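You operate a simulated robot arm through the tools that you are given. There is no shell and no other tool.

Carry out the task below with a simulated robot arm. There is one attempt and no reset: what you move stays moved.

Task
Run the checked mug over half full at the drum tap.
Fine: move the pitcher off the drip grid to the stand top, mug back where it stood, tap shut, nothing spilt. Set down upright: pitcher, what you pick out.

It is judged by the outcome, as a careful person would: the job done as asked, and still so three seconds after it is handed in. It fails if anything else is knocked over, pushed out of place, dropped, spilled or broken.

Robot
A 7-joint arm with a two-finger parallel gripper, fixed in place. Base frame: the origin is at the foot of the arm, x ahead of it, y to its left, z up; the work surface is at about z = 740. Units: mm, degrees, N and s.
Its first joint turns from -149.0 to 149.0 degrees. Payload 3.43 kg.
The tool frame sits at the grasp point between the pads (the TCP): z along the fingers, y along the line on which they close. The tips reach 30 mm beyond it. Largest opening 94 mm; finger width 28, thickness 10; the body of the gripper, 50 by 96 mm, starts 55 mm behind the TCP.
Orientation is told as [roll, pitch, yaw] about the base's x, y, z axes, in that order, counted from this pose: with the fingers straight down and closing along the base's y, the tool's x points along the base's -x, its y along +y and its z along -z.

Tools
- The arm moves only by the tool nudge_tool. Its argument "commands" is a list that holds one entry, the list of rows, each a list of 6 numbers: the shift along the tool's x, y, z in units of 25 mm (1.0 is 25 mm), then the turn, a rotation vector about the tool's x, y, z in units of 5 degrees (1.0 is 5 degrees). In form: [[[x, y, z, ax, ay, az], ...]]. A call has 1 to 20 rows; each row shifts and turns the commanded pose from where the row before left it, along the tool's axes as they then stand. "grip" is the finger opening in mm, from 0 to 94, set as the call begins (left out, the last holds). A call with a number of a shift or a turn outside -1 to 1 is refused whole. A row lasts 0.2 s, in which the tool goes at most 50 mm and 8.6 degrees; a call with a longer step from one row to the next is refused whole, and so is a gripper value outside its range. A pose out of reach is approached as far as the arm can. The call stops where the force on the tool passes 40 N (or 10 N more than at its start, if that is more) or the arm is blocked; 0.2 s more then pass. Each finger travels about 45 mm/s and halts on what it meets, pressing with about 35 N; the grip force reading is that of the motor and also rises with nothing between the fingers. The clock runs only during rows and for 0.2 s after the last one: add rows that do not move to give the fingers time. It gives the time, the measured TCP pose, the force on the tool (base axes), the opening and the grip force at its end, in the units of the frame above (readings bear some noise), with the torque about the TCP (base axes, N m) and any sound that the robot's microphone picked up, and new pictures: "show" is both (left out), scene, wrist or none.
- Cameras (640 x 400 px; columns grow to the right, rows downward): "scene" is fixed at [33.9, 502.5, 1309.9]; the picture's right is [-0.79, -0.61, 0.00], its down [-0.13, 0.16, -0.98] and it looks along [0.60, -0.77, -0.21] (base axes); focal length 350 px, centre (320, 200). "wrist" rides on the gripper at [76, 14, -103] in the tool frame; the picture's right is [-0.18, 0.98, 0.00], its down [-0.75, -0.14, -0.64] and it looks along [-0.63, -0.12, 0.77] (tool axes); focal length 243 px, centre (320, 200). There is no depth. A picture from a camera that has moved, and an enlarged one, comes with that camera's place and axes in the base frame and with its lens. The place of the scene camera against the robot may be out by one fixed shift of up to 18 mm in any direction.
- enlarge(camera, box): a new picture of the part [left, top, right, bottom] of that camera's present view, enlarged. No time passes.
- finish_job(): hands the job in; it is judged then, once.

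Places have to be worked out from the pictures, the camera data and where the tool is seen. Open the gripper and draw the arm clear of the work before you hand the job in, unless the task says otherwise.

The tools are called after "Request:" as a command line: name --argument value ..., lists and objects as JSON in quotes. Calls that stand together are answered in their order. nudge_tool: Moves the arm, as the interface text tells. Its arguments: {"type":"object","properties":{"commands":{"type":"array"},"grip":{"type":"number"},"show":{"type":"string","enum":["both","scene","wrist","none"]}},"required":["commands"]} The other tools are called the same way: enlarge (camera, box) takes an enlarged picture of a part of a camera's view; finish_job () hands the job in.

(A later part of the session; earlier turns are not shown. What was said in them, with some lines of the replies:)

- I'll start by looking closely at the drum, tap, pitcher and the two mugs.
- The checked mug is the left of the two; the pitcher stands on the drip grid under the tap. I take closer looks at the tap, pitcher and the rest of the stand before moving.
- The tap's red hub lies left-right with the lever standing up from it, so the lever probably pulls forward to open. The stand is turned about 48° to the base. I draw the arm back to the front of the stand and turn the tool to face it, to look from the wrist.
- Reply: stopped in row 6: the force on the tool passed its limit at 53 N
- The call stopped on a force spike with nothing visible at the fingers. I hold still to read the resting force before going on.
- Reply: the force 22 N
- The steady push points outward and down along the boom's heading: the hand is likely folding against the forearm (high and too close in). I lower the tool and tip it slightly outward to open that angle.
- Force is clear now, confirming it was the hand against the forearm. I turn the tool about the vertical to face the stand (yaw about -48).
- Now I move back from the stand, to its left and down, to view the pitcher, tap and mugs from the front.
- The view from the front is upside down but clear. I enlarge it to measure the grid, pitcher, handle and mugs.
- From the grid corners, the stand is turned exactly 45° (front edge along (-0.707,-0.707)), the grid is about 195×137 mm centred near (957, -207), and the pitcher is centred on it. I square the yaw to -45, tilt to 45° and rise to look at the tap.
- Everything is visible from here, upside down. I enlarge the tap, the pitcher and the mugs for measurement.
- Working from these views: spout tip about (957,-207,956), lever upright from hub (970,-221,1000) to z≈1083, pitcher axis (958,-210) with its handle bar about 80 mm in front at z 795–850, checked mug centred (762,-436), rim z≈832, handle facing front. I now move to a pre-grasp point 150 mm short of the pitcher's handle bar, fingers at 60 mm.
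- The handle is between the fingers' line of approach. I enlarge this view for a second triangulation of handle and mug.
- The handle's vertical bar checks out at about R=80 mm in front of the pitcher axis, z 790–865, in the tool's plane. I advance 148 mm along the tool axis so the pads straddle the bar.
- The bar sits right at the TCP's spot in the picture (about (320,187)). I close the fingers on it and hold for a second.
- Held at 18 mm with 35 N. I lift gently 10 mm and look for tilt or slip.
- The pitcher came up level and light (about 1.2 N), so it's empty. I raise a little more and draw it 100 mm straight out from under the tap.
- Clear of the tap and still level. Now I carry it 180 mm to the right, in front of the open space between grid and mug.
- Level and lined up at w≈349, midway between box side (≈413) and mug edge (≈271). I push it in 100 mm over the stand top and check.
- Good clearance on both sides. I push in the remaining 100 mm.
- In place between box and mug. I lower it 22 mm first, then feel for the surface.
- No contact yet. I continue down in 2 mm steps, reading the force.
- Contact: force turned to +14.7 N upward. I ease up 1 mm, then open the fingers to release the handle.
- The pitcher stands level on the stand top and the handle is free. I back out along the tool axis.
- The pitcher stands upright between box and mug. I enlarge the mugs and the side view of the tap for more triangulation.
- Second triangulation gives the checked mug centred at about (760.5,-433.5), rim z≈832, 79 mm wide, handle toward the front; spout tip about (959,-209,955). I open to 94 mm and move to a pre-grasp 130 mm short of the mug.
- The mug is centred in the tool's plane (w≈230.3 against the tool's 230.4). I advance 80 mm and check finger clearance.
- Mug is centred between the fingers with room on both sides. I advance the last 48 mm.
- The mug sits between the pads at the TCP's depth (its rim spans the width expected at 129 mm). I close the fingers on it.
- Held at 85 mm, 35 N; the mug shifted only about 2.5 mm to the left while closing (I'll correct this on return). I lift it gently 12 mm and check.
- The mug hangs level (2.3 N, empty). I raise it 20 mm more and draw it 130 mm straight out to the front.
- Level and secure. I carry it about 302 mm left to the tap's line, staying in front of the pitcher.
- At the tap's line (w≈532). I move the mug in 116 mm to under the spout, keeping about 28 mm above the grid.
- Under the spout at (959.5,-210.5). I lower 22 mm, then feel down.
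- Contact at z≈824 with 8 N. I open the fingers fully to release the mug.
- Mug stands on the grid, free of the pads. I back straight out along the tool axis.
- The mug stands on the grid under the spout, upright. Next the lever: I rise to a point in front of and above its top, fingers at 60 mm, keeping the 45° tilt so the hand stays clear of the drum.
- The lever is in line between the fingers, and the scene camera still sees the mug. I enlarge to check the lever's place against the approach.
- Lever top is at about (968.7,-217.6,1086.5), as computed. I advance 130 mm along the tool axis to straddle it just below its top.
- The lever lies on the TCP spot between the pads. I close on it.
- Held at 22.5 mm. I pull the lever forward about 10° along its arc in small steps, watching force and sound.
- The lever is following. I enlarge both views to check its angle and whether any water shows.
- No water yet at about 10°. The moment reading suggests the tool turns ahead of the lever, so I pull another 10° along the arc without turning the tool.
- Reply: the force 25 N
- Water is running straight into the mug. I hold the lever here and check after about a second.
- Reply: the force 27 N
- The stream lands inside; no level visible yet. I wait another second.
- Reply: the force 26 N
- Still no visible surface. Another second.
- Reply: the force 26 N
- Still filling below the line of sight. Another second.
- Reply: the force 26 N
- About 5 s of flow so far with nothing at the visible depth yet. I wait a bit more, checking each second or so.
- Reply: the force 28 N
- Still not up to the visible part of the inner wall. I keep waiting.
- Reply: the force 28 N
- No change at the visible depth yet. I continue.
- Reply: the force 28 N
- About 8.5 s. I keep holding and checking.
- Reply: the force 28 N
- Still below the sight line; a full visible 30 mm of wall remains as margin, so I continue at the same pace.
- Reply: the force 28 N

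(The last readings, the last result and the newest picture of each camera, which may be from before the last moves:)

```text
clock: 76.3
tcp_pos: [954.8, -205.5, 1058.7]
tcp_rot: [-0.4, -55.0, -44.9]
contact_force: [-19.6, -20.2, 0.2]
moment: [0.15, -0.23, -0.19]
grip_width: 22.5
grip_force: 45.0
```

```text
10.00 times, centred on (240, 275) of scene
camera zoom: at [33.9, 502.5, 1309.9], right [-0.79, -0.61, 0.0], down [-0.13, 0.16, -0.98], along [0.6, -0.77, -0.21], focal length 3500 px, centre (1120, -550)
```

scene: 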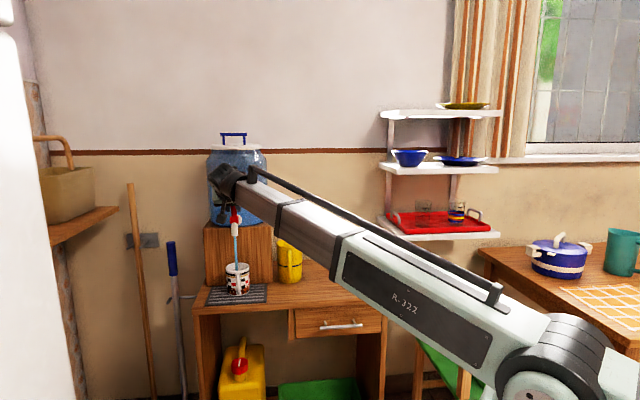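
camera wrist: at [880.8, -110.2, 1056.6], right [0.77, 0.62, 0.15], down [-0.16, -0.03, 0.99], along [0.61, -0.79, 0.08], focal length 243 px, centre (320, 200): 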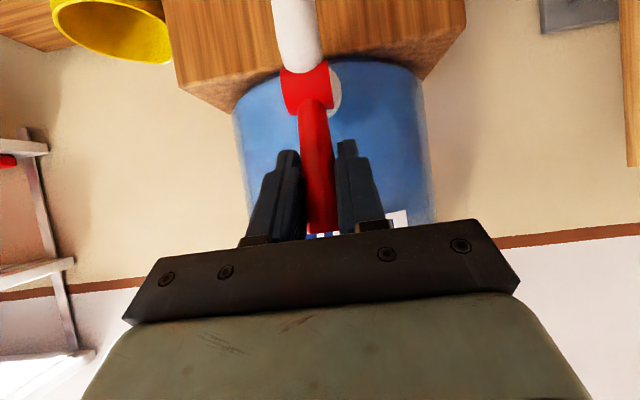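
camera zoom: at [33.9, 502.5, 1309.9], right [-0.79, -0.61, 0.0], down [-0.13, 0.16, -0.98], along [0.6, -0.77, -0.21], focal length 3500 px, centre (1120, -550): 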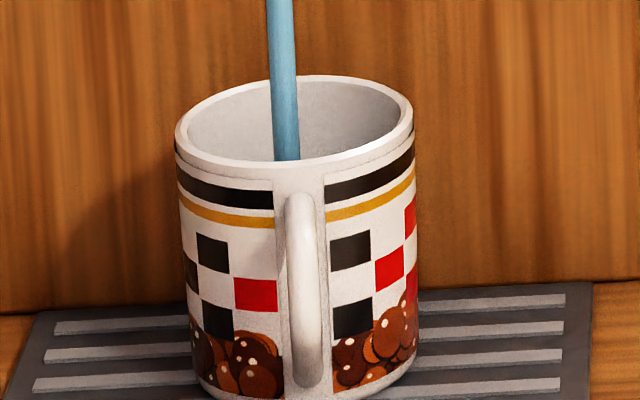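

I allow a couple more seconds at the same checking pace.

Request:
nudge_tool --commands '[[[0, 0, 0, 0, 0, 0], [0, 0, 0, 0, 0, 0], [0, 0, 0, 0, 0, 0], [0, 0, 0, 0, 0, 0], [0, 0, 0, 0, 0, 0], [0, 0, 0, 0, 0, 0]]]' --show "none"

Request:
enlarge --camera "scene" --box '[220, 255, 260, 295]'

```text
clock: 77.7
tcp_pos: [954.7, -204.7, 1059.2]
tcp_rot: [-0.4, -54.9, -44.9]
contact_force: [-19.3, -20.3, 0.7]
moment: [0.12, -0.2, -0.23]
grip_width: 22.6
grip_force: 45.1
```

```text
10.00 times, centred on (240, 275) of scene
camera zoom: at [33.9, 502.5, 1309.9], right [-0.79, -0.61, 0.0], down [-0.13, 0.16, -0.98], along [0.6, -0.77, -0.21], focal length 3500 px, centre (1120, -550)
```

zoom: 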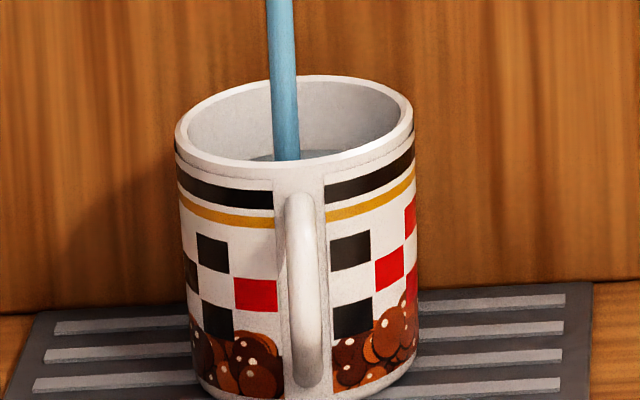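

Water now shows at the back of the mug, roughly 25 mm below the rim (about 70 % full). I shut the tap now by running the arc back to the starting lever position.

Request:
nudge_tool --commands '[[[-0.154, 0, 0.13, 0, 0, 0], [-0.154, 0, 0.13, 0, 0, 0], [-0.0765, 0, 0.0604, 0, 0.5, 0], [-0.0753, 0, 0.0644, 0, 0.5, 0], [-0.0741, 0, 0.0693, 0, 0.5, 0], [-0.0718, 0, 0.0752, 0, 0.5, 0]]]' --show "scene"

Request:
enlarge --camera "scene" --box '[195, 180, 285, 310]'

```text
clock: 79.1
tcp_pos: [969.1, -218.8, 1062.4]
tcp_rot: [-0.6, -44.8, -44.8]
contact_force: [-25.4, -5.0, -5.7]
moment: [0.79, 0.44, -0.18]
grip_width: 22.6
grip_force: 44.5
```

scene: 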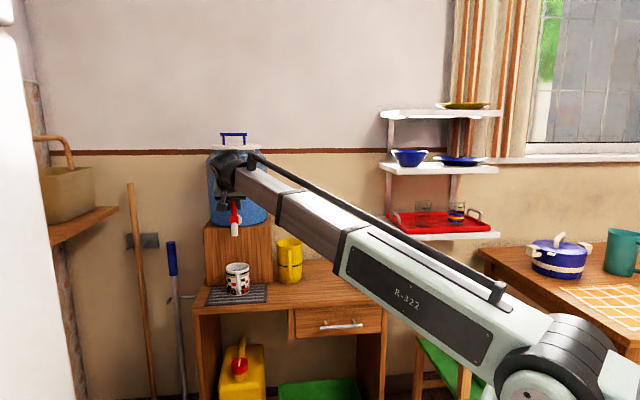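

```text
3.08 times, centred on (240, 245) of scene
camera zoom: at [33.9, 502.5, 1309.9], right [-0.79, -0.61, 0.0], down [-0.13, 0.16, -0.98], along [0.6, -0.77, -0.21], focal length 1077 px, centre (566, 62)
```

zoom: 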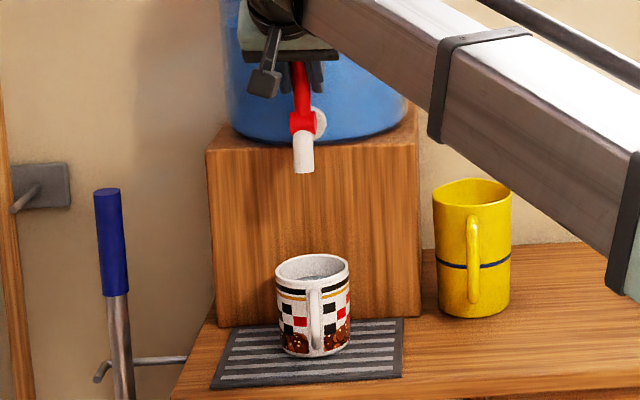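

The stream has stopped and the lever presses back on the tool (against its stop). I push 1 mm more to seat it and then open the fingers.

Request:
nudge_tool --commands '[[[-0.028, 0, 0.028, 0, 0, 0], [0, 0, 0, 0, 0, 0]]]' --show "none"

Request:
nudge_tool --commands '[[[0, 0, 0, 0, 0, 0], [0, 0, 0, 0, 0, 0], [0, 0, 0, 0, 0, 0], [0, 0, 0, 0, 0, 0], [0, 0, 0, 0, 0, 0]]]' --grip 60

Request:
enlarge --camera "scene" --box '[195, 180, 285, 310]'

```text
clock: 79.7
tcp_pos: [968.7, -219.6, 1062.2]
tcp_rot: [-0.4, -44.8, -44.9]
contact_force: [-31.1, 1.7, 1.7]
moment: [0.7, 0.42, -0.18]
grip_width: 22.7
grip_force: 44.9
```

```text
clock: 80.9
tcp_pos: [971.0, -219.7, 1061.4]
tcp_rot: [-0.4, -45.0, -44.9]
contact_force: [0.6, 0.3, 0.2]
moment: [-0.01, 0.01, 0.01]
grip_width: 60.1
grip_force: 0.0
camera wrist: at [891.2, -118.7, 1080.2], right [0.79, 0.6, 0.13], down [-0.04, -0.15, 0.99], along [0.61, -0.78, -0.1], focal length 243 px, centre (320, 200)
```

scene: 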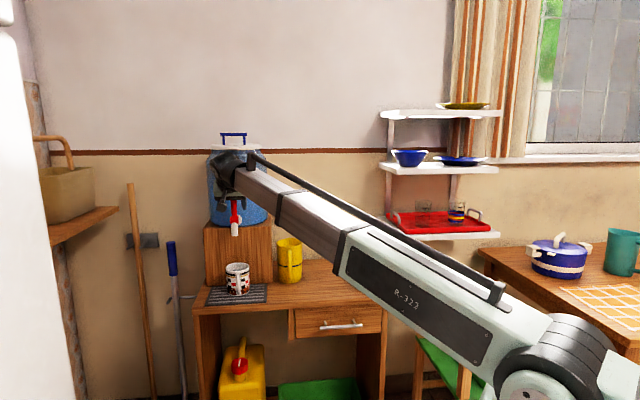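
wrist: 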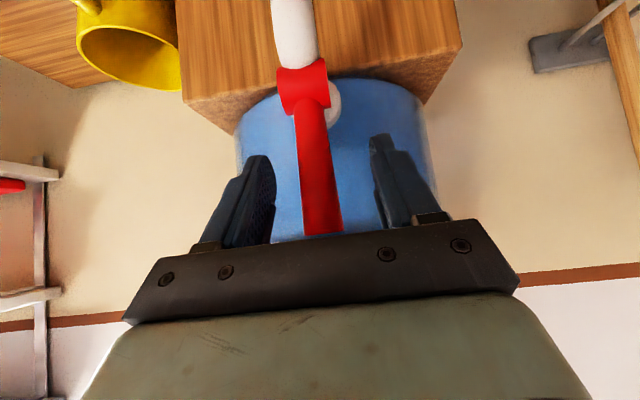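

```text
3.08 times, centred on (240, 245) of scene
camera zoom: at [33.9, 502.5, 1309.9], right [-0.79, -0.61, 0.0], down [-0.13, 0.16, -0.98], along [0.6, -0.77, -0.21], focal length 1077 px, centre (566, 62)
```

zoom: 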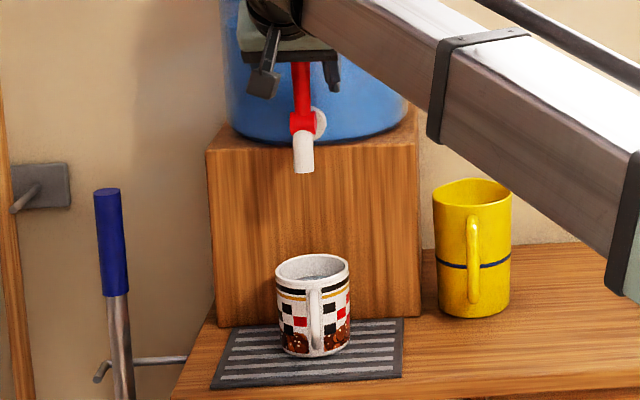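

No stream, lever upright as at the start. I back out along the tool axis and look again.

Request:
nudge_tool --commands '[[[0, 0, -0.2, 0, 0, 0], [0, 0, -0.5, 0, 0, 0], [0, 0, -0.7, 0, 0, 0], [0, 0, -0.8, 0, 0, 0], [0, 0, -0.8, 0, 0, 0], [0, 0, -0.8, 0, 0, 0], [0, 0, -0.8, 0, 0, 0], [0, 0, -0.6, 0, 0, 0], [0, 0, 0, 0, 0, 0]]]'

Request:
enlarge --camera "wrist" --box '[240, 0, 400, 150]'

Request:
enlarge --camera "scene" --box '[220, 255, 260, 295]'

```text
clock: 82.9
tcp_pos: [905.6, -153.5, 1155.1]
tcp_rot: [-0.3, -45.0, -44.9]
contact_force: [-0.2, 0.1, 0.2]
moment: [0.02, 0.03, 0.02]
grip_width: 59.8
grip_force: 0.1
camera wrist: at [825.9, -54.0, 1173.6], right [0.79, 0.6, 0.13], down [-0.04, -0.15, 0.99], along [0.61, -0.78, -0.1], focal length 243 px, centre (320, 200)
```

scene: 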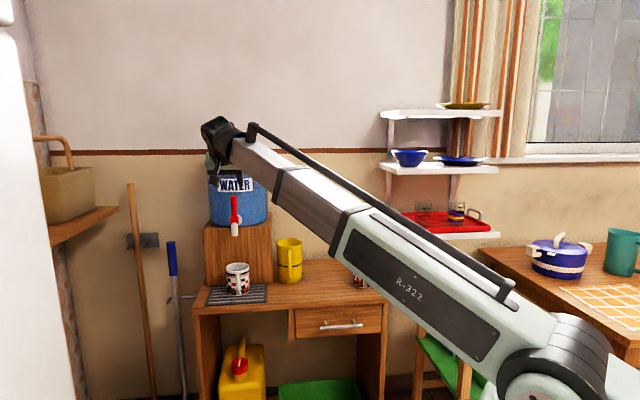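
wrist: 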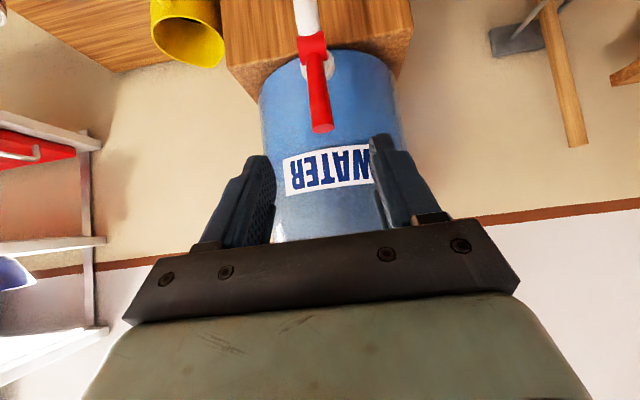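

```text
2.67 times, centred on (320, 75) of wrist
camera zoom: at [825.9, -54.0, 1173.6], right [0.79, 0.6, 0.13], down [-0.04, -0.15, 0.99], along [0.61, -0.78, -0.1], focal length 647 px, centre (320, 533)
```

zoom: 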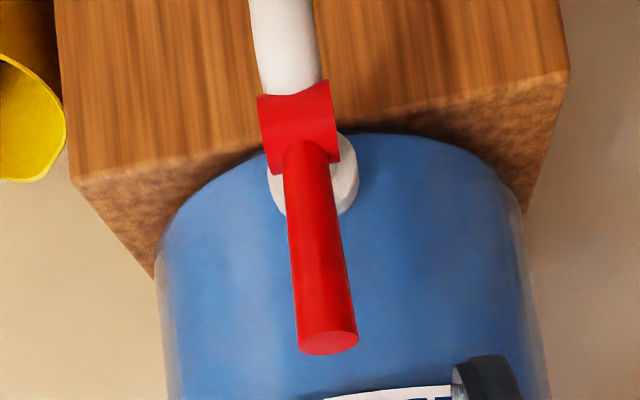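

```text
10.00 times, centred on (240, 275) of scene
camera zoom: at [33.9, 502.5, 1309.9], right [-0.79, -0.61, 0.0], down [-0.13, 0.16, -0.98], along [0.6, -0.77, -0.21], focal length 3500 px, centre (1120, -550)
```

zoom: 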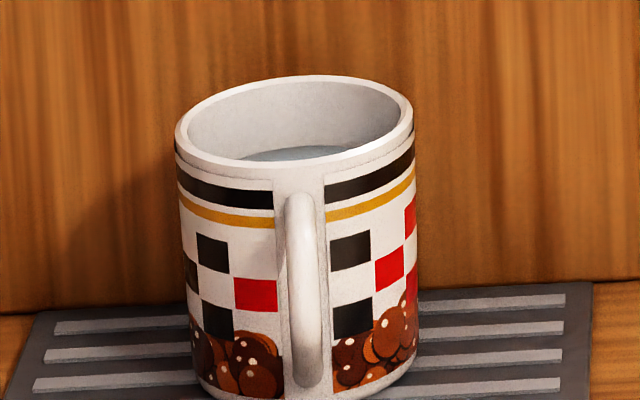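

Tap shut, lever upright, mug about 70 % full with the surface calm. I go back down to the mug pre-grasp with the fingers fully open.

Request:
nudge_tool --commands '[[[0.885, -0.013, 0.6875, 0, 0, 0], [0.885, -0.013, 0.6875, 0, 0, 0], [0.885, -0.013, 0.6875, 0, 0, 0], [0.885, -0.013, 0.6875, 0, 0, 0], [0.885, -0.013, 0.6875, 0, 0, 0], [0.885, -0.013, 0.6875, 0, 0, 0], [0.885, -0.013, 0.6875, 0, 0, 0], [0.885, -0.013, 0.6875, 0, 0, 0], [0, 0, 0, 0, 0, 0]]]' --grip 94

Request:
enlarge --camera "wrist" --box '[240, 0, 400, 150]'

```text
clock: 84.9
tcp_pos: [883.6, -136.3, 931.0]
tcp_rot: [-0.3, -44.9, -44.8]
contact_force: [0.1, 0.3, -0.3]
moment: [0.01, 0.01, -0.02]
grip_width: 94.0
grip_force: 0.2
camera wrist: at [804.3, -36.5, 949.2], right [0.79, 0.6, 0.13], down [-0.04, -0.15, 0.99], along [0.61, -0.78, -0.1], focal length 243 px, centre (320, 200)
```

scene: 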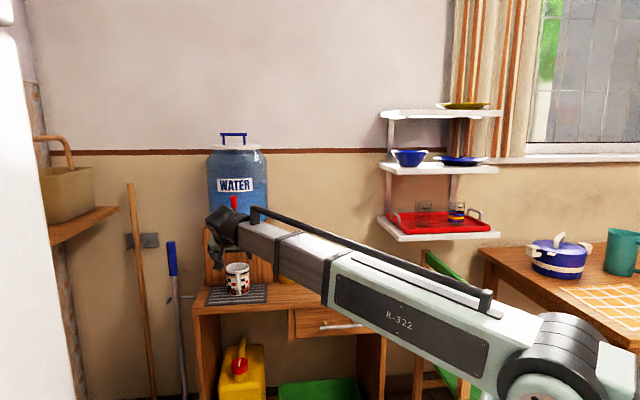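
wrist: 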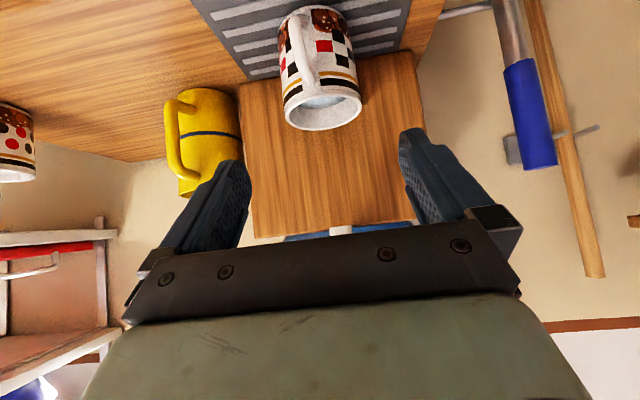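

```text
2.67 times, centred on (320, 75) of wrist
camera zoom: at [804.3, -36.5, 949.2], right [0.79, 0.6, 0.13], down [-0.04, -0.15, 0.99], along [0.61, -0.78, -0.1], focal length 647 px, centre (320, 533)
```

zoom: 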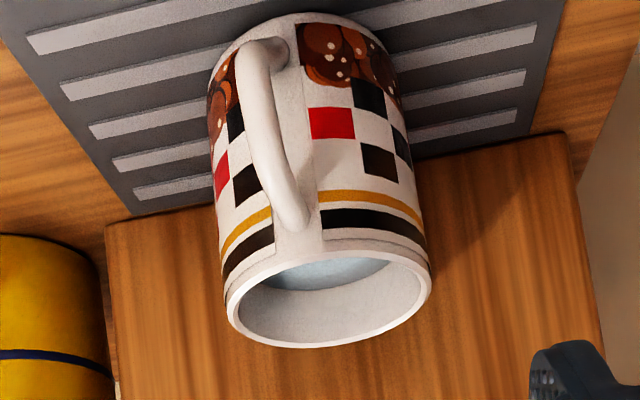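

Water surface is visible inside, well below the rim. The mug sits about 2 mm left of the tool plane, so I correct that and advance 105 mm.

Request:
nudge_tool --commands '[[[-0.01, 0.04, 0.4, 0, 0, 0], [-0.01, 0.035, 0.6, 0, 0, 0], [-0.01, 0, 0.7, 0, 0, 0], [0, 0, 0.7, 0, 0, 0], [0, 0, 0.7, 0, 0, 0], [0, 0, 0.6, 0, 0, 0], [0, 0, 0.5, 0, 0, 0], [0, 0, 0, 0, 0, 0]]]' --show "wrist"

```text
clock: 86.7
tcp_pos: [938.4, -187.1, 857.8]
tcp_rot: [-0.4, -45.0, -44.9]
contact_force: [1.0, 0.7, 0.0]
moment: [-0.02, -0.04, 0.02]
grip_width: 94.1
grip_force: 0.1
camera wrist: at [858.3, -86.8, 876.5], right [0.79, 0.6, 0.13], down [-0.04, -0.15, 0.99], along [0.61, -0.78, -0.1], focal length 243 px, centre (320, 200)
```

wrist: 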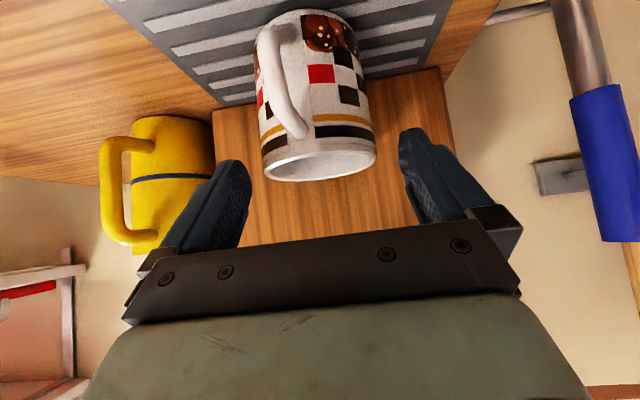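

The mug is now about 1.7 mm right of the tool plane by the pixel centring; I trim this and advance the final 48.7 mm.

Request:
nudge_tool --commands '[[[0, -0.034, 0.3, 0, 0, 0], [0, -0.034, 0.35, 0, 0, 0], [0, 0, 0.35, 0, 0, 0], [0, 0, 0.35, 0, 0, 0], [0, 0, 0.35, 0, 0, 0], [0, 0, 0.25, 0, 0, 0], [0, 0, 0, 0, 0, 0]]]'

```text
clock: 88.3
tcp_pos: [958.5, -215.1, 821.3]
tcp_rot: [-0.4, -45.0, -44.8]
contact_force: [0.1, -0.5, -0.4]
moment: [0.04, -0.02, 0.02]
grip_width: 94.0
grip_force: 0.2
camera wrist: at [880.3, -114.0, 840.1], right [0.79, 0.6, 0.13], down [-0.04, -0.15, 0.99], along [0.61, -0.78, -0.1], focal length 243 px, centre (320, 200)
```

scene: 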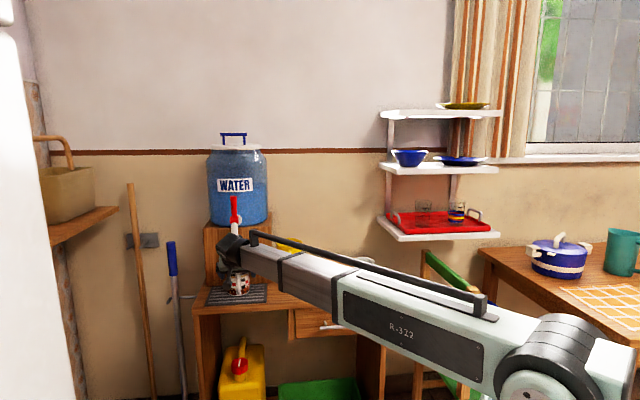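
wrist: 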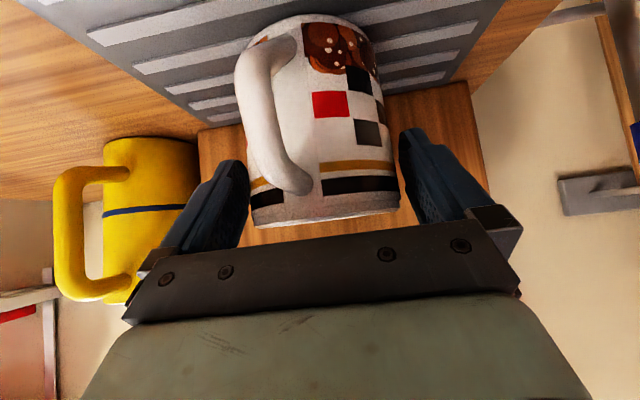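

It's about 3 mm too deep and 1.5 mm right of centre; I trim both before closing.

Request:
nudge_tool --commands '[[[0, 0.055, -0.12, 0, 0, 0], [0, 0, 0, 0, 0, 0]]]' --show "wrist"

```text
clock: 88.9
tcp_pos: [959.1, -211.9, 823.4]
tcp_rot: [-0.3, -45.0, -44.9]
contact_force: [-1.0, 0.5, 0.8]
moment: [-0.01, 0.03, 0.02]
grip_width: 93.8
grip_force: 0.0
camera wrist: at [879.4, -111.6, 842.3], right [0.79, 0.6, 0.13], down [-0.04, -0.15, 0.99], along [0.61, -0.78, -0.1], focal length 243 px, centre (320, 200)
```

wrist: 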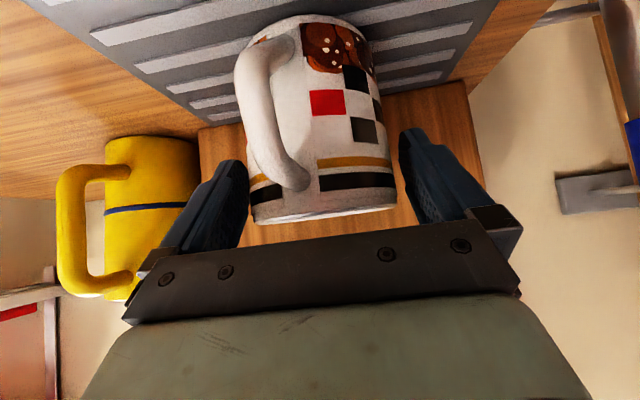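

Now it matches the release view. I close on the mug.

Request:
nudge_tool --commands '[[[0, 0, 0, 0, 0, 0], [0, 0, 0, 0, 0, 0], [0, 0, 0, 0, 0, 0], [0, 0, 0, 0, 0, 0]]]' --grip 60 --show "none"

Request:
nudge_tool --commands '[[[-0.04, 0, -0.04, 0, 0, 0], [-0.06, 0, -0.06, 0, 0, 0], [-0.07, 0, -0.07, 0, 0, 0], [-0.07, 0, -0.07, 0, 0, 0], [-0.06, 0, -0.06, 0, 0, 0], [-0.04, 0, -0.04, 0, 0, 0], [0, 0, 0, 0, 0, 0], [0, 0, 0, 0, 0, 0]]]'

```text
clock: 89.9
tcp_pos: [959.6, -211.7, 823.6]
tcp_rot: [-0.2, -45.0, -44.8]
contact_force: [1.9, 1.0, 1.1]
moment: [-0.06, -0.02, -0.01]
grip_width: 84.3
grip_force: 35.2
```

```text
clock: 91.7
tcp_pos: [959.5, -212.2, 836.6]
tcp_rot: [-0.4, -45.0, -44.9]
contact_force: [-0.5, 0.7, -5.3]
moment: [0.0, 0.02, 0.0]
grip_width: 84.1
grip_force: 34.9
camera wrist: at [880.6, -111.3, 855.1], right [0.79, 0.6, 0.13], down [-0.04, -0.15, 0.99], along [0.61, -0.78, -0.1], focal length 243 px, centre (320, 200)
```

scene: 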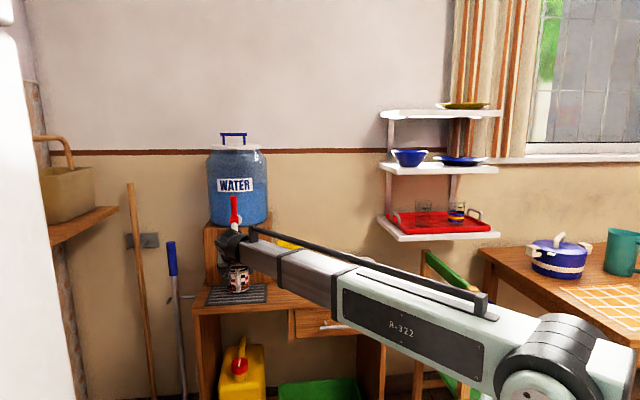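
wrist: 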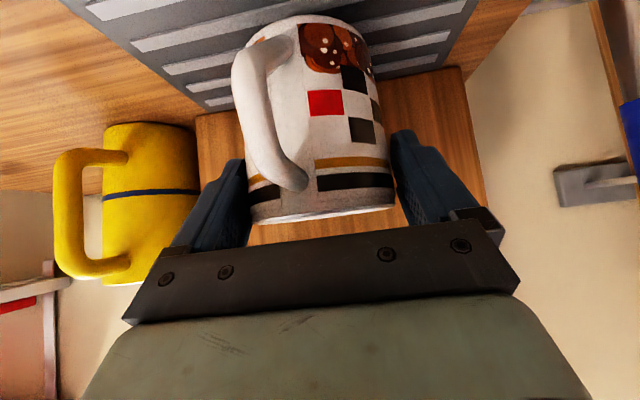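

Lift is clean: 5.3 N now, so about 285 g of water. I raise 15 mm more and then draw it out slowly with gentle ramps.

Request:
nudge_tool --commands '[[[-0.05, 0, -0.05, 0, 0, 0], [-0.08, 0, -0.08, 0, 0, 0], [-0.08, 0, -0.08, 0, 0, 0], [-0.08, 0, -0.08, 0, 0, 0], [-0.08, 0, -0.08, 0, 0, 0], [-0.05, 0, -0.05, 0, 0, 0], [0, 0, 0, 0, 0, 0]]]' --show "none"

Request:
nudge_tool --commands '[[[0.06, 0, -0.06, 0, 0, 0], [0.12, 0, -0.12, 0, 0, 0], [0.2, 0, -0.2, 0, 0, 0], [0.28, 0, -0.28, 0, 0, 0], [0.32, 0, -0.32, 0, 0, 0], [0.32, 0, -0.32, 0, 0, 0], [0.32, 0, -0.32, 0, 0, 0], [0.32, 0, -0.32, 0, 0, 0], [0.32, 0, -0.32, 0, 0, 0], [0.32, 0, -0.32, 0, 0, 0], [0.32, 0, -0.32, 0, 0, 0], [0.28, 0, -0.28, 0, 0, 0], [0.2, 0, -0.2, 0, 0, 0], [0.12, 0, -0.12, 0, 0, 0], [0.06, 0, -0.06, 0, 0, 0], [0, 0, 0, 0, 0, 0]]]'

```text
clock: 93.3
tcp_pos: [960.3, -211.0, 852.9]
tcp_rot: [-0.3, -44.9, -45.0]
contact_force: [0.4, 0.3, -4.9]
moment: [-0.01, 0.02, -0.01]
grip_width: 84.0
grip_force: 35.3
```

```text
clock: 96.7
tcp_pos: [871.9, -122.6, 852.4]
tcp_rot: [-0.2, -44.9, -44.9]
contact_force: [0.3, 0.1, -3.5]
moment: [0.05, 0.02, -0.01]
grip_width: 84.0
grip_force: 35.0
camera wrist: at [791.7, -22.2, 870.5], right [0.79, 0.6, 0.13], down [-0.04, -0.15, 0.99], along [0.61, -0.78, -0.1], focal length 243 px, centre (320, 200)
```

scene: 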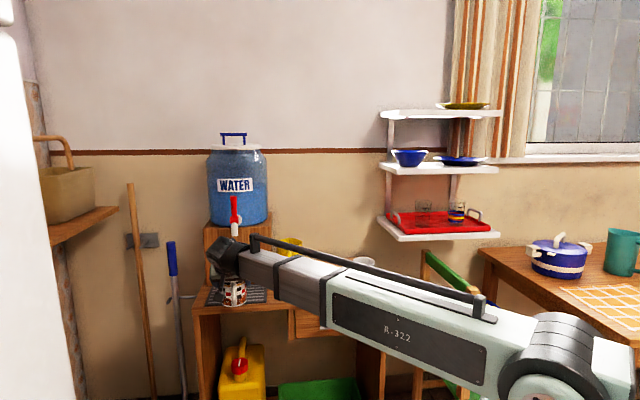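
wrist: 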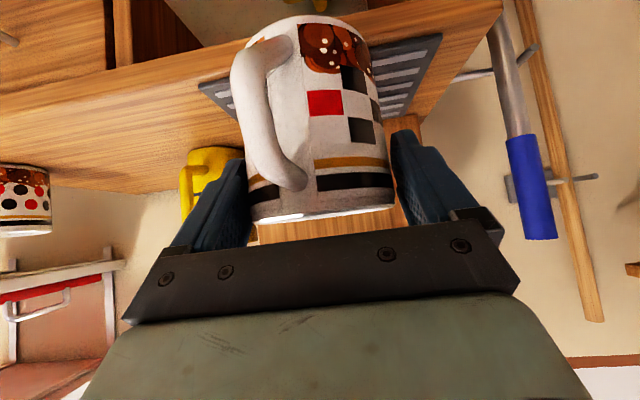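

Level, nothing spilt. I carry it 302 mm right along the front with soft ramps, to the mug's original line (w≈228).

Request:
nudge_tool --commands '[[[0, -0.1, 0, 0, 0, 0], [0, -0.25, 0, 0, 0, 0], [0, -0.4, 0, 0, 0, 0], [0, -0.55, 0, 0, 0, 0], [0, -0.7, 0, 0, 0, 0], [0, -0.807, 0, 0, 0, 0], [0, -0.807, 0, 0, 0, 0], [0, -0.807, 0, 0, 0, 0], [0, -0.807, 0, 0, 0, 0], [0, -0.807, 0, 0, 0, 0], [0, -0.807, 0, 0, 0, 0], [0, -0.807, 0, 0, 0, 0], [0, -0.807, 0, 0, 0, 0], [0, -0.807, 0, 0, 0, 0], [0, -0.807, 0, 0, 0, 0], [0, -0.7, 0, 0, 0, 0], [0, -0.55, 0, 0, 0, 0], [0, -0.4, 0, 0, 0, 0], [0, -0.25, 0, 0, 0, 0], [0, -0.1, 0, 0, 0, 0]]]'

```text
clock: 100.9
tcp_pos: [657.6, -336.4, 851.9]
tcp_rot: [-0.2, -45.1, -44.9]
contact_force: [0.1, 0.5, -4.6]
moment: [0.03, 0.02, -0.03]
grip_width: 84.1
grip_force: 34.9
camera wrist: at [578.5, -235.3, 870.6], right [0.79, 0.6, 0.13], down [-0.04, -0.15, 0.99], along [0.61, -0.78, -0.1], focal length 243 px, centre (320, 200)
```

scene: 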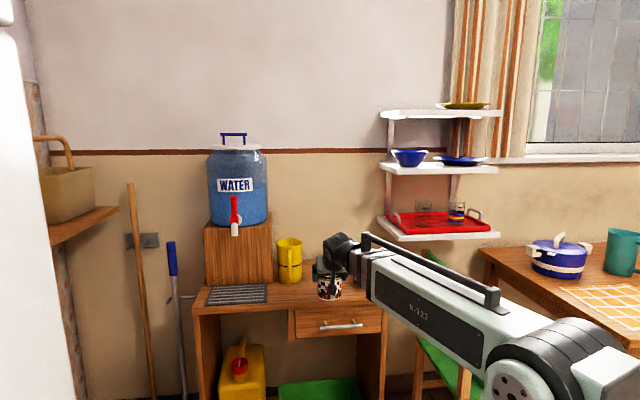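
wrist: 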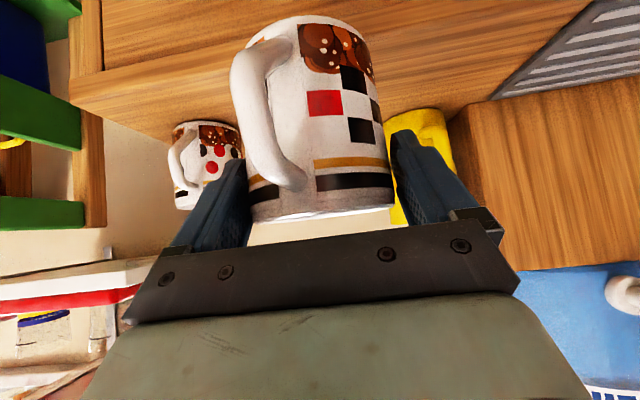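

At w≈227. I move it in 138 mm to its original spot, staying above the top.

Request:
nudge_tool --commands '[[[-0.06, 0, 0.06, 0, 0, 0], [-0.12, 0, 0.12, 0, 0, 0], [-0.2, 0.01, 0.2, 0, 0, 0], [-0.28, 0.01, 0.28, 0, 0, 0], [-0.323, 0.01, 0.323, 0, 0, 0], [-0.323, 0, 0.323, 0, 0, 0], [-0.323, 0, 0.323, 0, 0, 0], [-0.323, 0, 0.323, 0, 0, 0], [-0.323, 0, 0.323, 0, 0, 0], [-0.323, 0, 0.323, 0, 0, 0], [-0.323, 0, 0.323, 0, 0, 0], [-0.323, 0, 0.323, 0, 0, 0], [-0.28, 0, 0.28, 0, 0, 0], [-0.2, 0, 0.2, 0, 0, 0], [-0.12, 0, 0.12, 0, 0, 0], [-0.06, 0, 0.06, 0, 0, 0], [0, 0, 0, 0, 0, 0]]]'

```text
clock: 104.5
tcp_pos: [755.0, -433.6, 853.8]
tcp_rot: [-0.3, -45.0, -44.9]
contact_force: [-0.4, 0.2, -3.8]
moment: [0.04, 0.03, -0.01]
grip_width: 83.7
grip_force: 34.6
camera wrist: at [675.6, -333.2, 871.7], right [0.79, 0.6, 0.13], down [-0.04, -0.15, 0.99], along [0.61, -0.78, -0.1], focal length 243 px, centre (320, 200)
```

scene: 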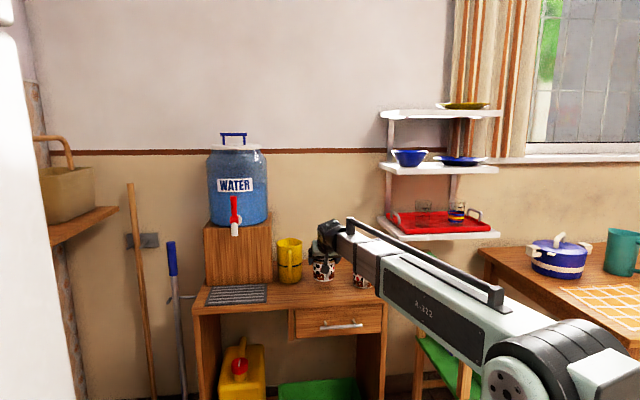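
wrist: 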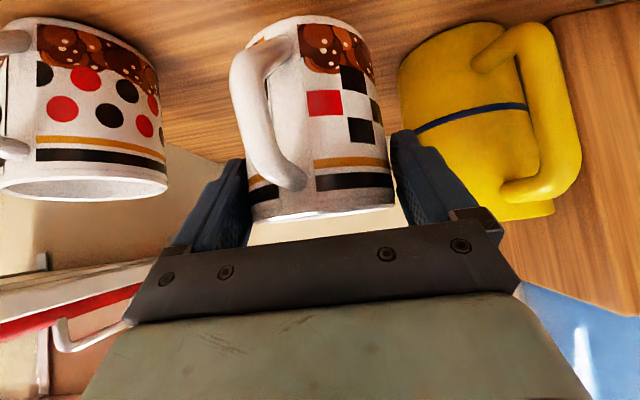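

In line with its old place (w≈227.5, R≈-15). I lower 30 mm slowly, then feel for the surface.

Request:
nudge_tool --commands '[[[0.05, 0, 0.05, 0, 0, 0], [0.08, 0, 0.08, 0, 0, 0], [0.09, 0, 0.09, 0, 0, 0], [0.09, 0, 0.09, 0, 0, 0], [0.09, 0, 0.09, 0, 0, 0], [0.09, 0, 0.09, 0, 0, 0], [0.09, 0, 0.09, 0, 0, 0], [0.09, 0, 0.09, 0, 0, 0], [0.08, 0, 0.08, 0, 0, 0], [0.06, 0, 0.06, 0, 0, 0], [0.03, 0, 0.03, 0, 0, 0], [0, 0, 0, 0, 0, 0]]]' --show "none"

Request:
nudge_tool --commands '[[[0.0424, 0, 0.0424, 0, 0, 0], [0, 0, 0, 0, 0, 0]]]' --show "none"

Request:
nudge_tool --commands '[[[0.0424, 0, 0.0424, 0, 0, 0], [0, 0, 0, 0, 0, 0]]]' --show "none"

```text
clock: 107.1
tcp_pos: [755.5, -433.5, 823.7]
tcp_rot: [-0.2, -45.0, -44.8]
contact_force: [-0.1, -0.2, -4.6]
moment: [0.05, 0.03, 0.01]
grip_width: 83.7
grip_force: 34.4
```

```text
clock: 107.7
tcp_pos: [755.5, -433.9, 822.2]
tcp_rot: [-0.3, -45.0, -45.0]
contact_force: [0.2, -0.8, -5.2]
moment: [0.05, 0.04, 0.03]
grip_width: 83.8
grip_force: 35.1
```

```text
clock: 108.3
tcp_pos: [756.2, -433.4, 821.5]
tcp_rot: [-0.3, -45.0, -44.9]
contact_force: [-0.3, 0.4, -4.6]
moment: [0.04, 0.02, 0.0]
grip_width: 84.1
grip_force: 35.0
```

No contact yet at z≈821. I continue in 1.5 mm steps.

Request:
nudge_tool --commands '[[[0.0424, 0, 0.0424, 0, 0, 0], [0, 0, 0, 0, 0, 0]]]' --show "none"

Request:
nudge_tool --commands '[[[0.0424, 0, 0.0424, 0, 0, 0], [0, 0, 0, 0, 0, 0]]]' --show "none"

```text
clock: 108.9
tcp_pos: [754.7, -433.2, 819.0]
tcp_rot: [-0.3, -45.0, -44.9]
contact_force: [0.0, 0.1, -4.7]
moment: [0.01, 0.03, 0.03]
grip_width: 83.7
grip_force: 34.7
```

```text
clock: 109.5
tcp_pos: [755.4, -432.4, 820.2]
tcp_rot: [-0.3, -45.1, -44.8]
contact_force: [-1.9, 0.9, 9.2]
moment: [-0.12, 0.5, -0.09]
grip_width: 83.9
grip_force: 34.9
```

Contact at +9 N. I release the mug.

Request:
nudge_tool --commands '[[[0, 0, 0, 0, 0, 0], [0, 0, 0, 0, 0, 0], [0, 0, 0, 0, 0, 0], [0, 0, 0, 0, 0, 0]]]' --grip 94 --show "wrist"

```text
clock: 110.5
tcp_pos: [754.6, -433.3, 816.6]
tcp_rot: [-0.2, -45.0, -44.9]
contact_force: [0.0, -0.1, -0.1]
moment: [-0.01, 0.0, -0.04]
grip_width: 94.2
grip_force: 0.1
camera wrist: at [675.5, -332.7, 835.8], right [0.79, 0.6, 0.13], down [-0.04, -0.15, 0.99], along [0.61, -0.78, -0.1], focal length 243 px, centre (320, 200)
```

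wrist: 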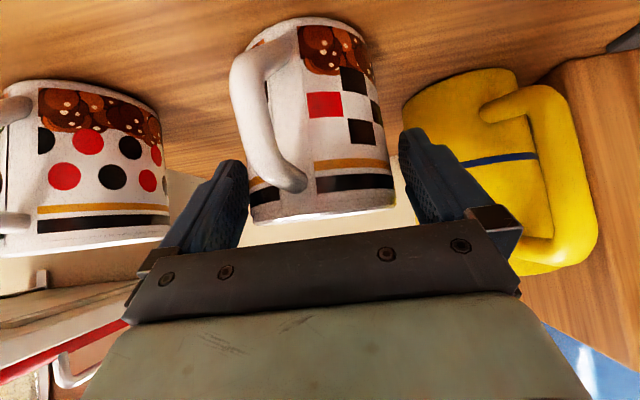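

The mug stands on its spot. I back straight out, slowly at first.

Request:
nudge_tool --commands '[[[0, 0, -0.1, 0, 0, 0], [0, 0, -0.2, 0, 0, 0], [0, 0, -0.3, 0, 0, 0], [0, 0, -0.4, 0, 0, 0], [0, 0, -0.5, 0, 0, 0], [0, 0, -0.6, 0, 0, 0], [0, 0, -0.7, 0, 0, 0], [0, 0, -0.8, 0, 0, 0], [0, 0, -0.8, 0, 0, 0], [0, 0, -0.8, 0, 0, 0], [0, 0, -0.8, 0, 0, 0], [0, 0, -0.5, 0, 0, 0], [0, 0, 0, 0, 0, 0]]]'

Request:
enlarge --camera "wrist" --box '[240, 0, 400, 150]'

```text
clock: 113.3
tcp_pos: [674.2, -351.2, 932.3]
tcp_rot: [-0.3, -45.1, -44.9]
contact_force: [0.0, -1.2, 0.5]
moment: [0.01, -0.02, 0.0]
grip_width: 94.2
grip_force: 0.1
camera wrist: at [595.7, -251.4, 950.9], right [0.79, 0.6, 0.13], down [-0.04, -0.15, 0.99], along [0.61, -0.78, -0.1], focal length 243 px, centre (320, 200)
```

scene: 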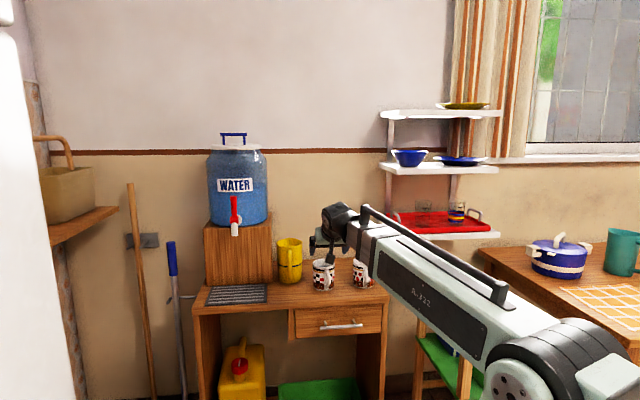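
wrist: 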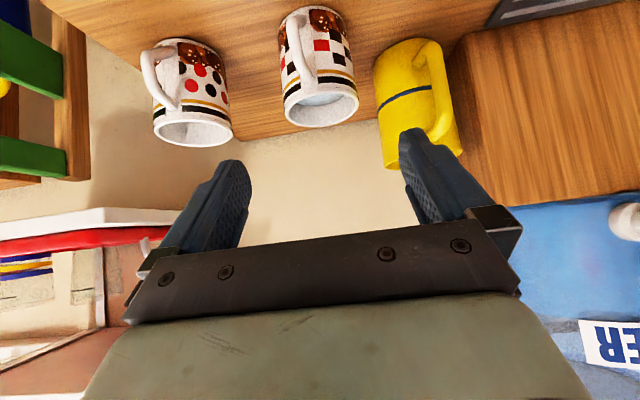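

```text
2.67 times, centred on (320, 75) of wrist
camera zoom: at [595.7, -251.4, 950.9], right [0.79, 0.6, 0.13], down [-0.04, -0.15, 0.99], along [0.61, -0.78, -0.1], focal length 647 px, centre (320, 533)
```

zoom: 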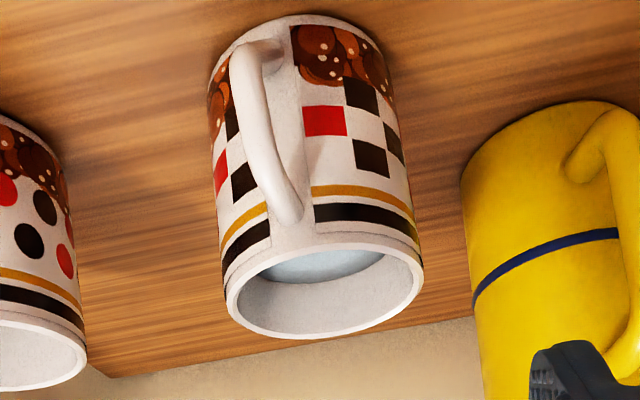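

Water is still in the mug and it stands upright with the handle to the front. I draw the arm further up and away to compare with the first picture.

Request:
nudge_tool --commands '[[[-0.1415, 0.5, -0.7075, 0, 0, 0], [-0.1415, 0.5, -0.7075, 0, 0, 0], [-0.1415, 0.5, -0.7075, 0, 0, 0], [-0.1415, 0.5, -0.7075, 0, 0, 0], [-0.1415, 0.5, -0.7075, 0, 0, 0], [-0.1415, 0.5, -0.7075, 0, 0, 0], [-0.1415, 0.5, -0.7075, 0, 0, 0], [-0.1415, 0.5, -0.7075, 0, 0, 0], [0, 0, 0, 0, 0, 0]]]'

Request:
enlarge --camera "scene" --box '[290, 245, 400, 310]'

Request:
enlarge --camera "scene" --box '[180, 120, 400, 310]'

```text
clock: 115.3
tcp_pos: [688.4, -221.2, 1052.9]
tcp_rot: [-0.4, -45.0, -44.9]
contact_force: [-0.8, -0.2, -0.1]
moment: [0.01, 0.02, 0.01]
grip_width: 94.2
grip_force: 0.0
camera wrist: at [608.7, -121.4, 1070.3], right [0.79, 0.6, 0.13], down [-0.04, -0.15, 0.99], along [0.61, -0.78, -0.1], focal length 243 px, centre (320, 200)
```

scene: 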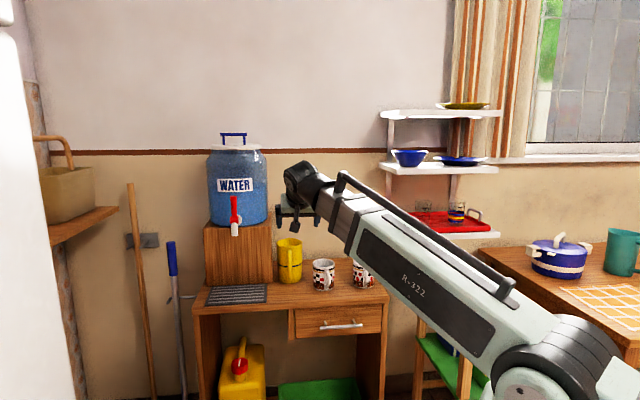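
wrist: 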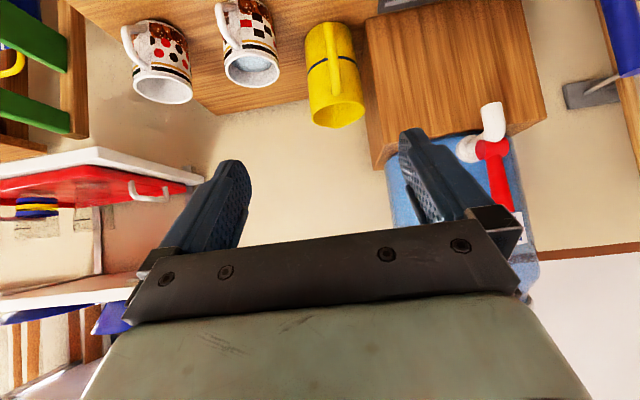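

```text
5.82 times, centred on (345, 278) of scene
camera zoom: at [33.9, 502.5, 1309.9], right [-0.79, -0.61, 0.0], down [-0.13, 0.16, -0.98], along [0.6, -0.77, -0.21], focal length 2036 px, centre (174, -251)
```

zoom: 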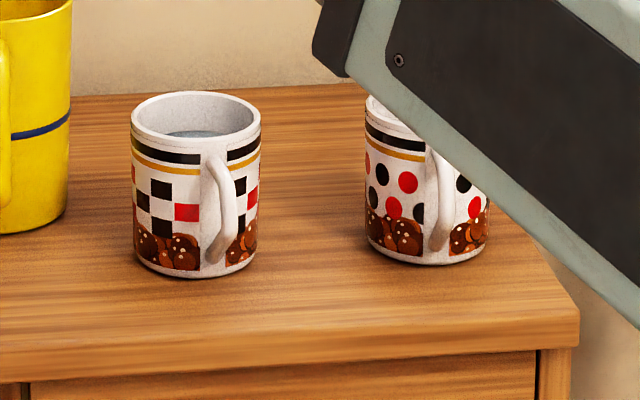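

```text
2.11 times, centred on (290, 215) of scene
camera zoom: at [33.9, 502.5, 1309.9], right [-0.79, -0.61, 0.0], down [-0.13, 0.16, -0.98], along [0.6, -0.77, -0.21], focal length 737 px, centre (383, 168)
```

zoom: 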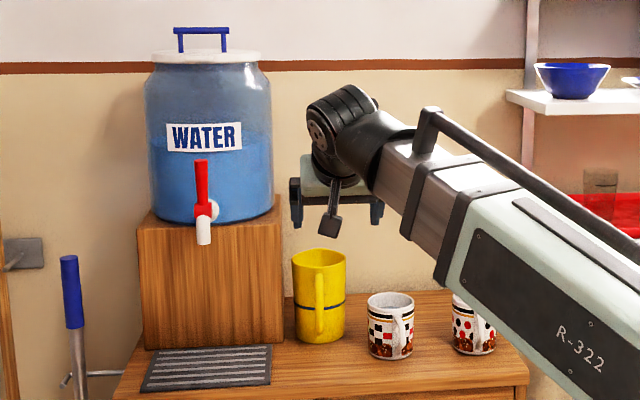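

The checked mug is back on its original pixels with water about 70 % up, the pitcher stands upright on the stand top off the grid, the lever is upright with no stream, and grid and top look dry; the gripper is open and clear. I hand the job in.

Request:
finish_job

```text
The job is handed in.
```

I filled the checked mug to about 70% at the drum tap, and I've handed the job in.

- **Mug:** it's back where it stood, upright, and in the scene view it lines up with its starting position.
- **Pitcher:** it's upright on the stand top, between the drum's box and the checked mug, off the drip grid.
- **Tap:** it's shut, with the lever upright as at the start and no water running.
- **Spills:** none that I can see on the grid or the stand top, and the dotted mug wasn't touched.

The arm is drawn back in front of the stand with the gripper open. The fill level is my estimate from the pictures; the mug also weighed about 285 g more when I lifted it off the grid.
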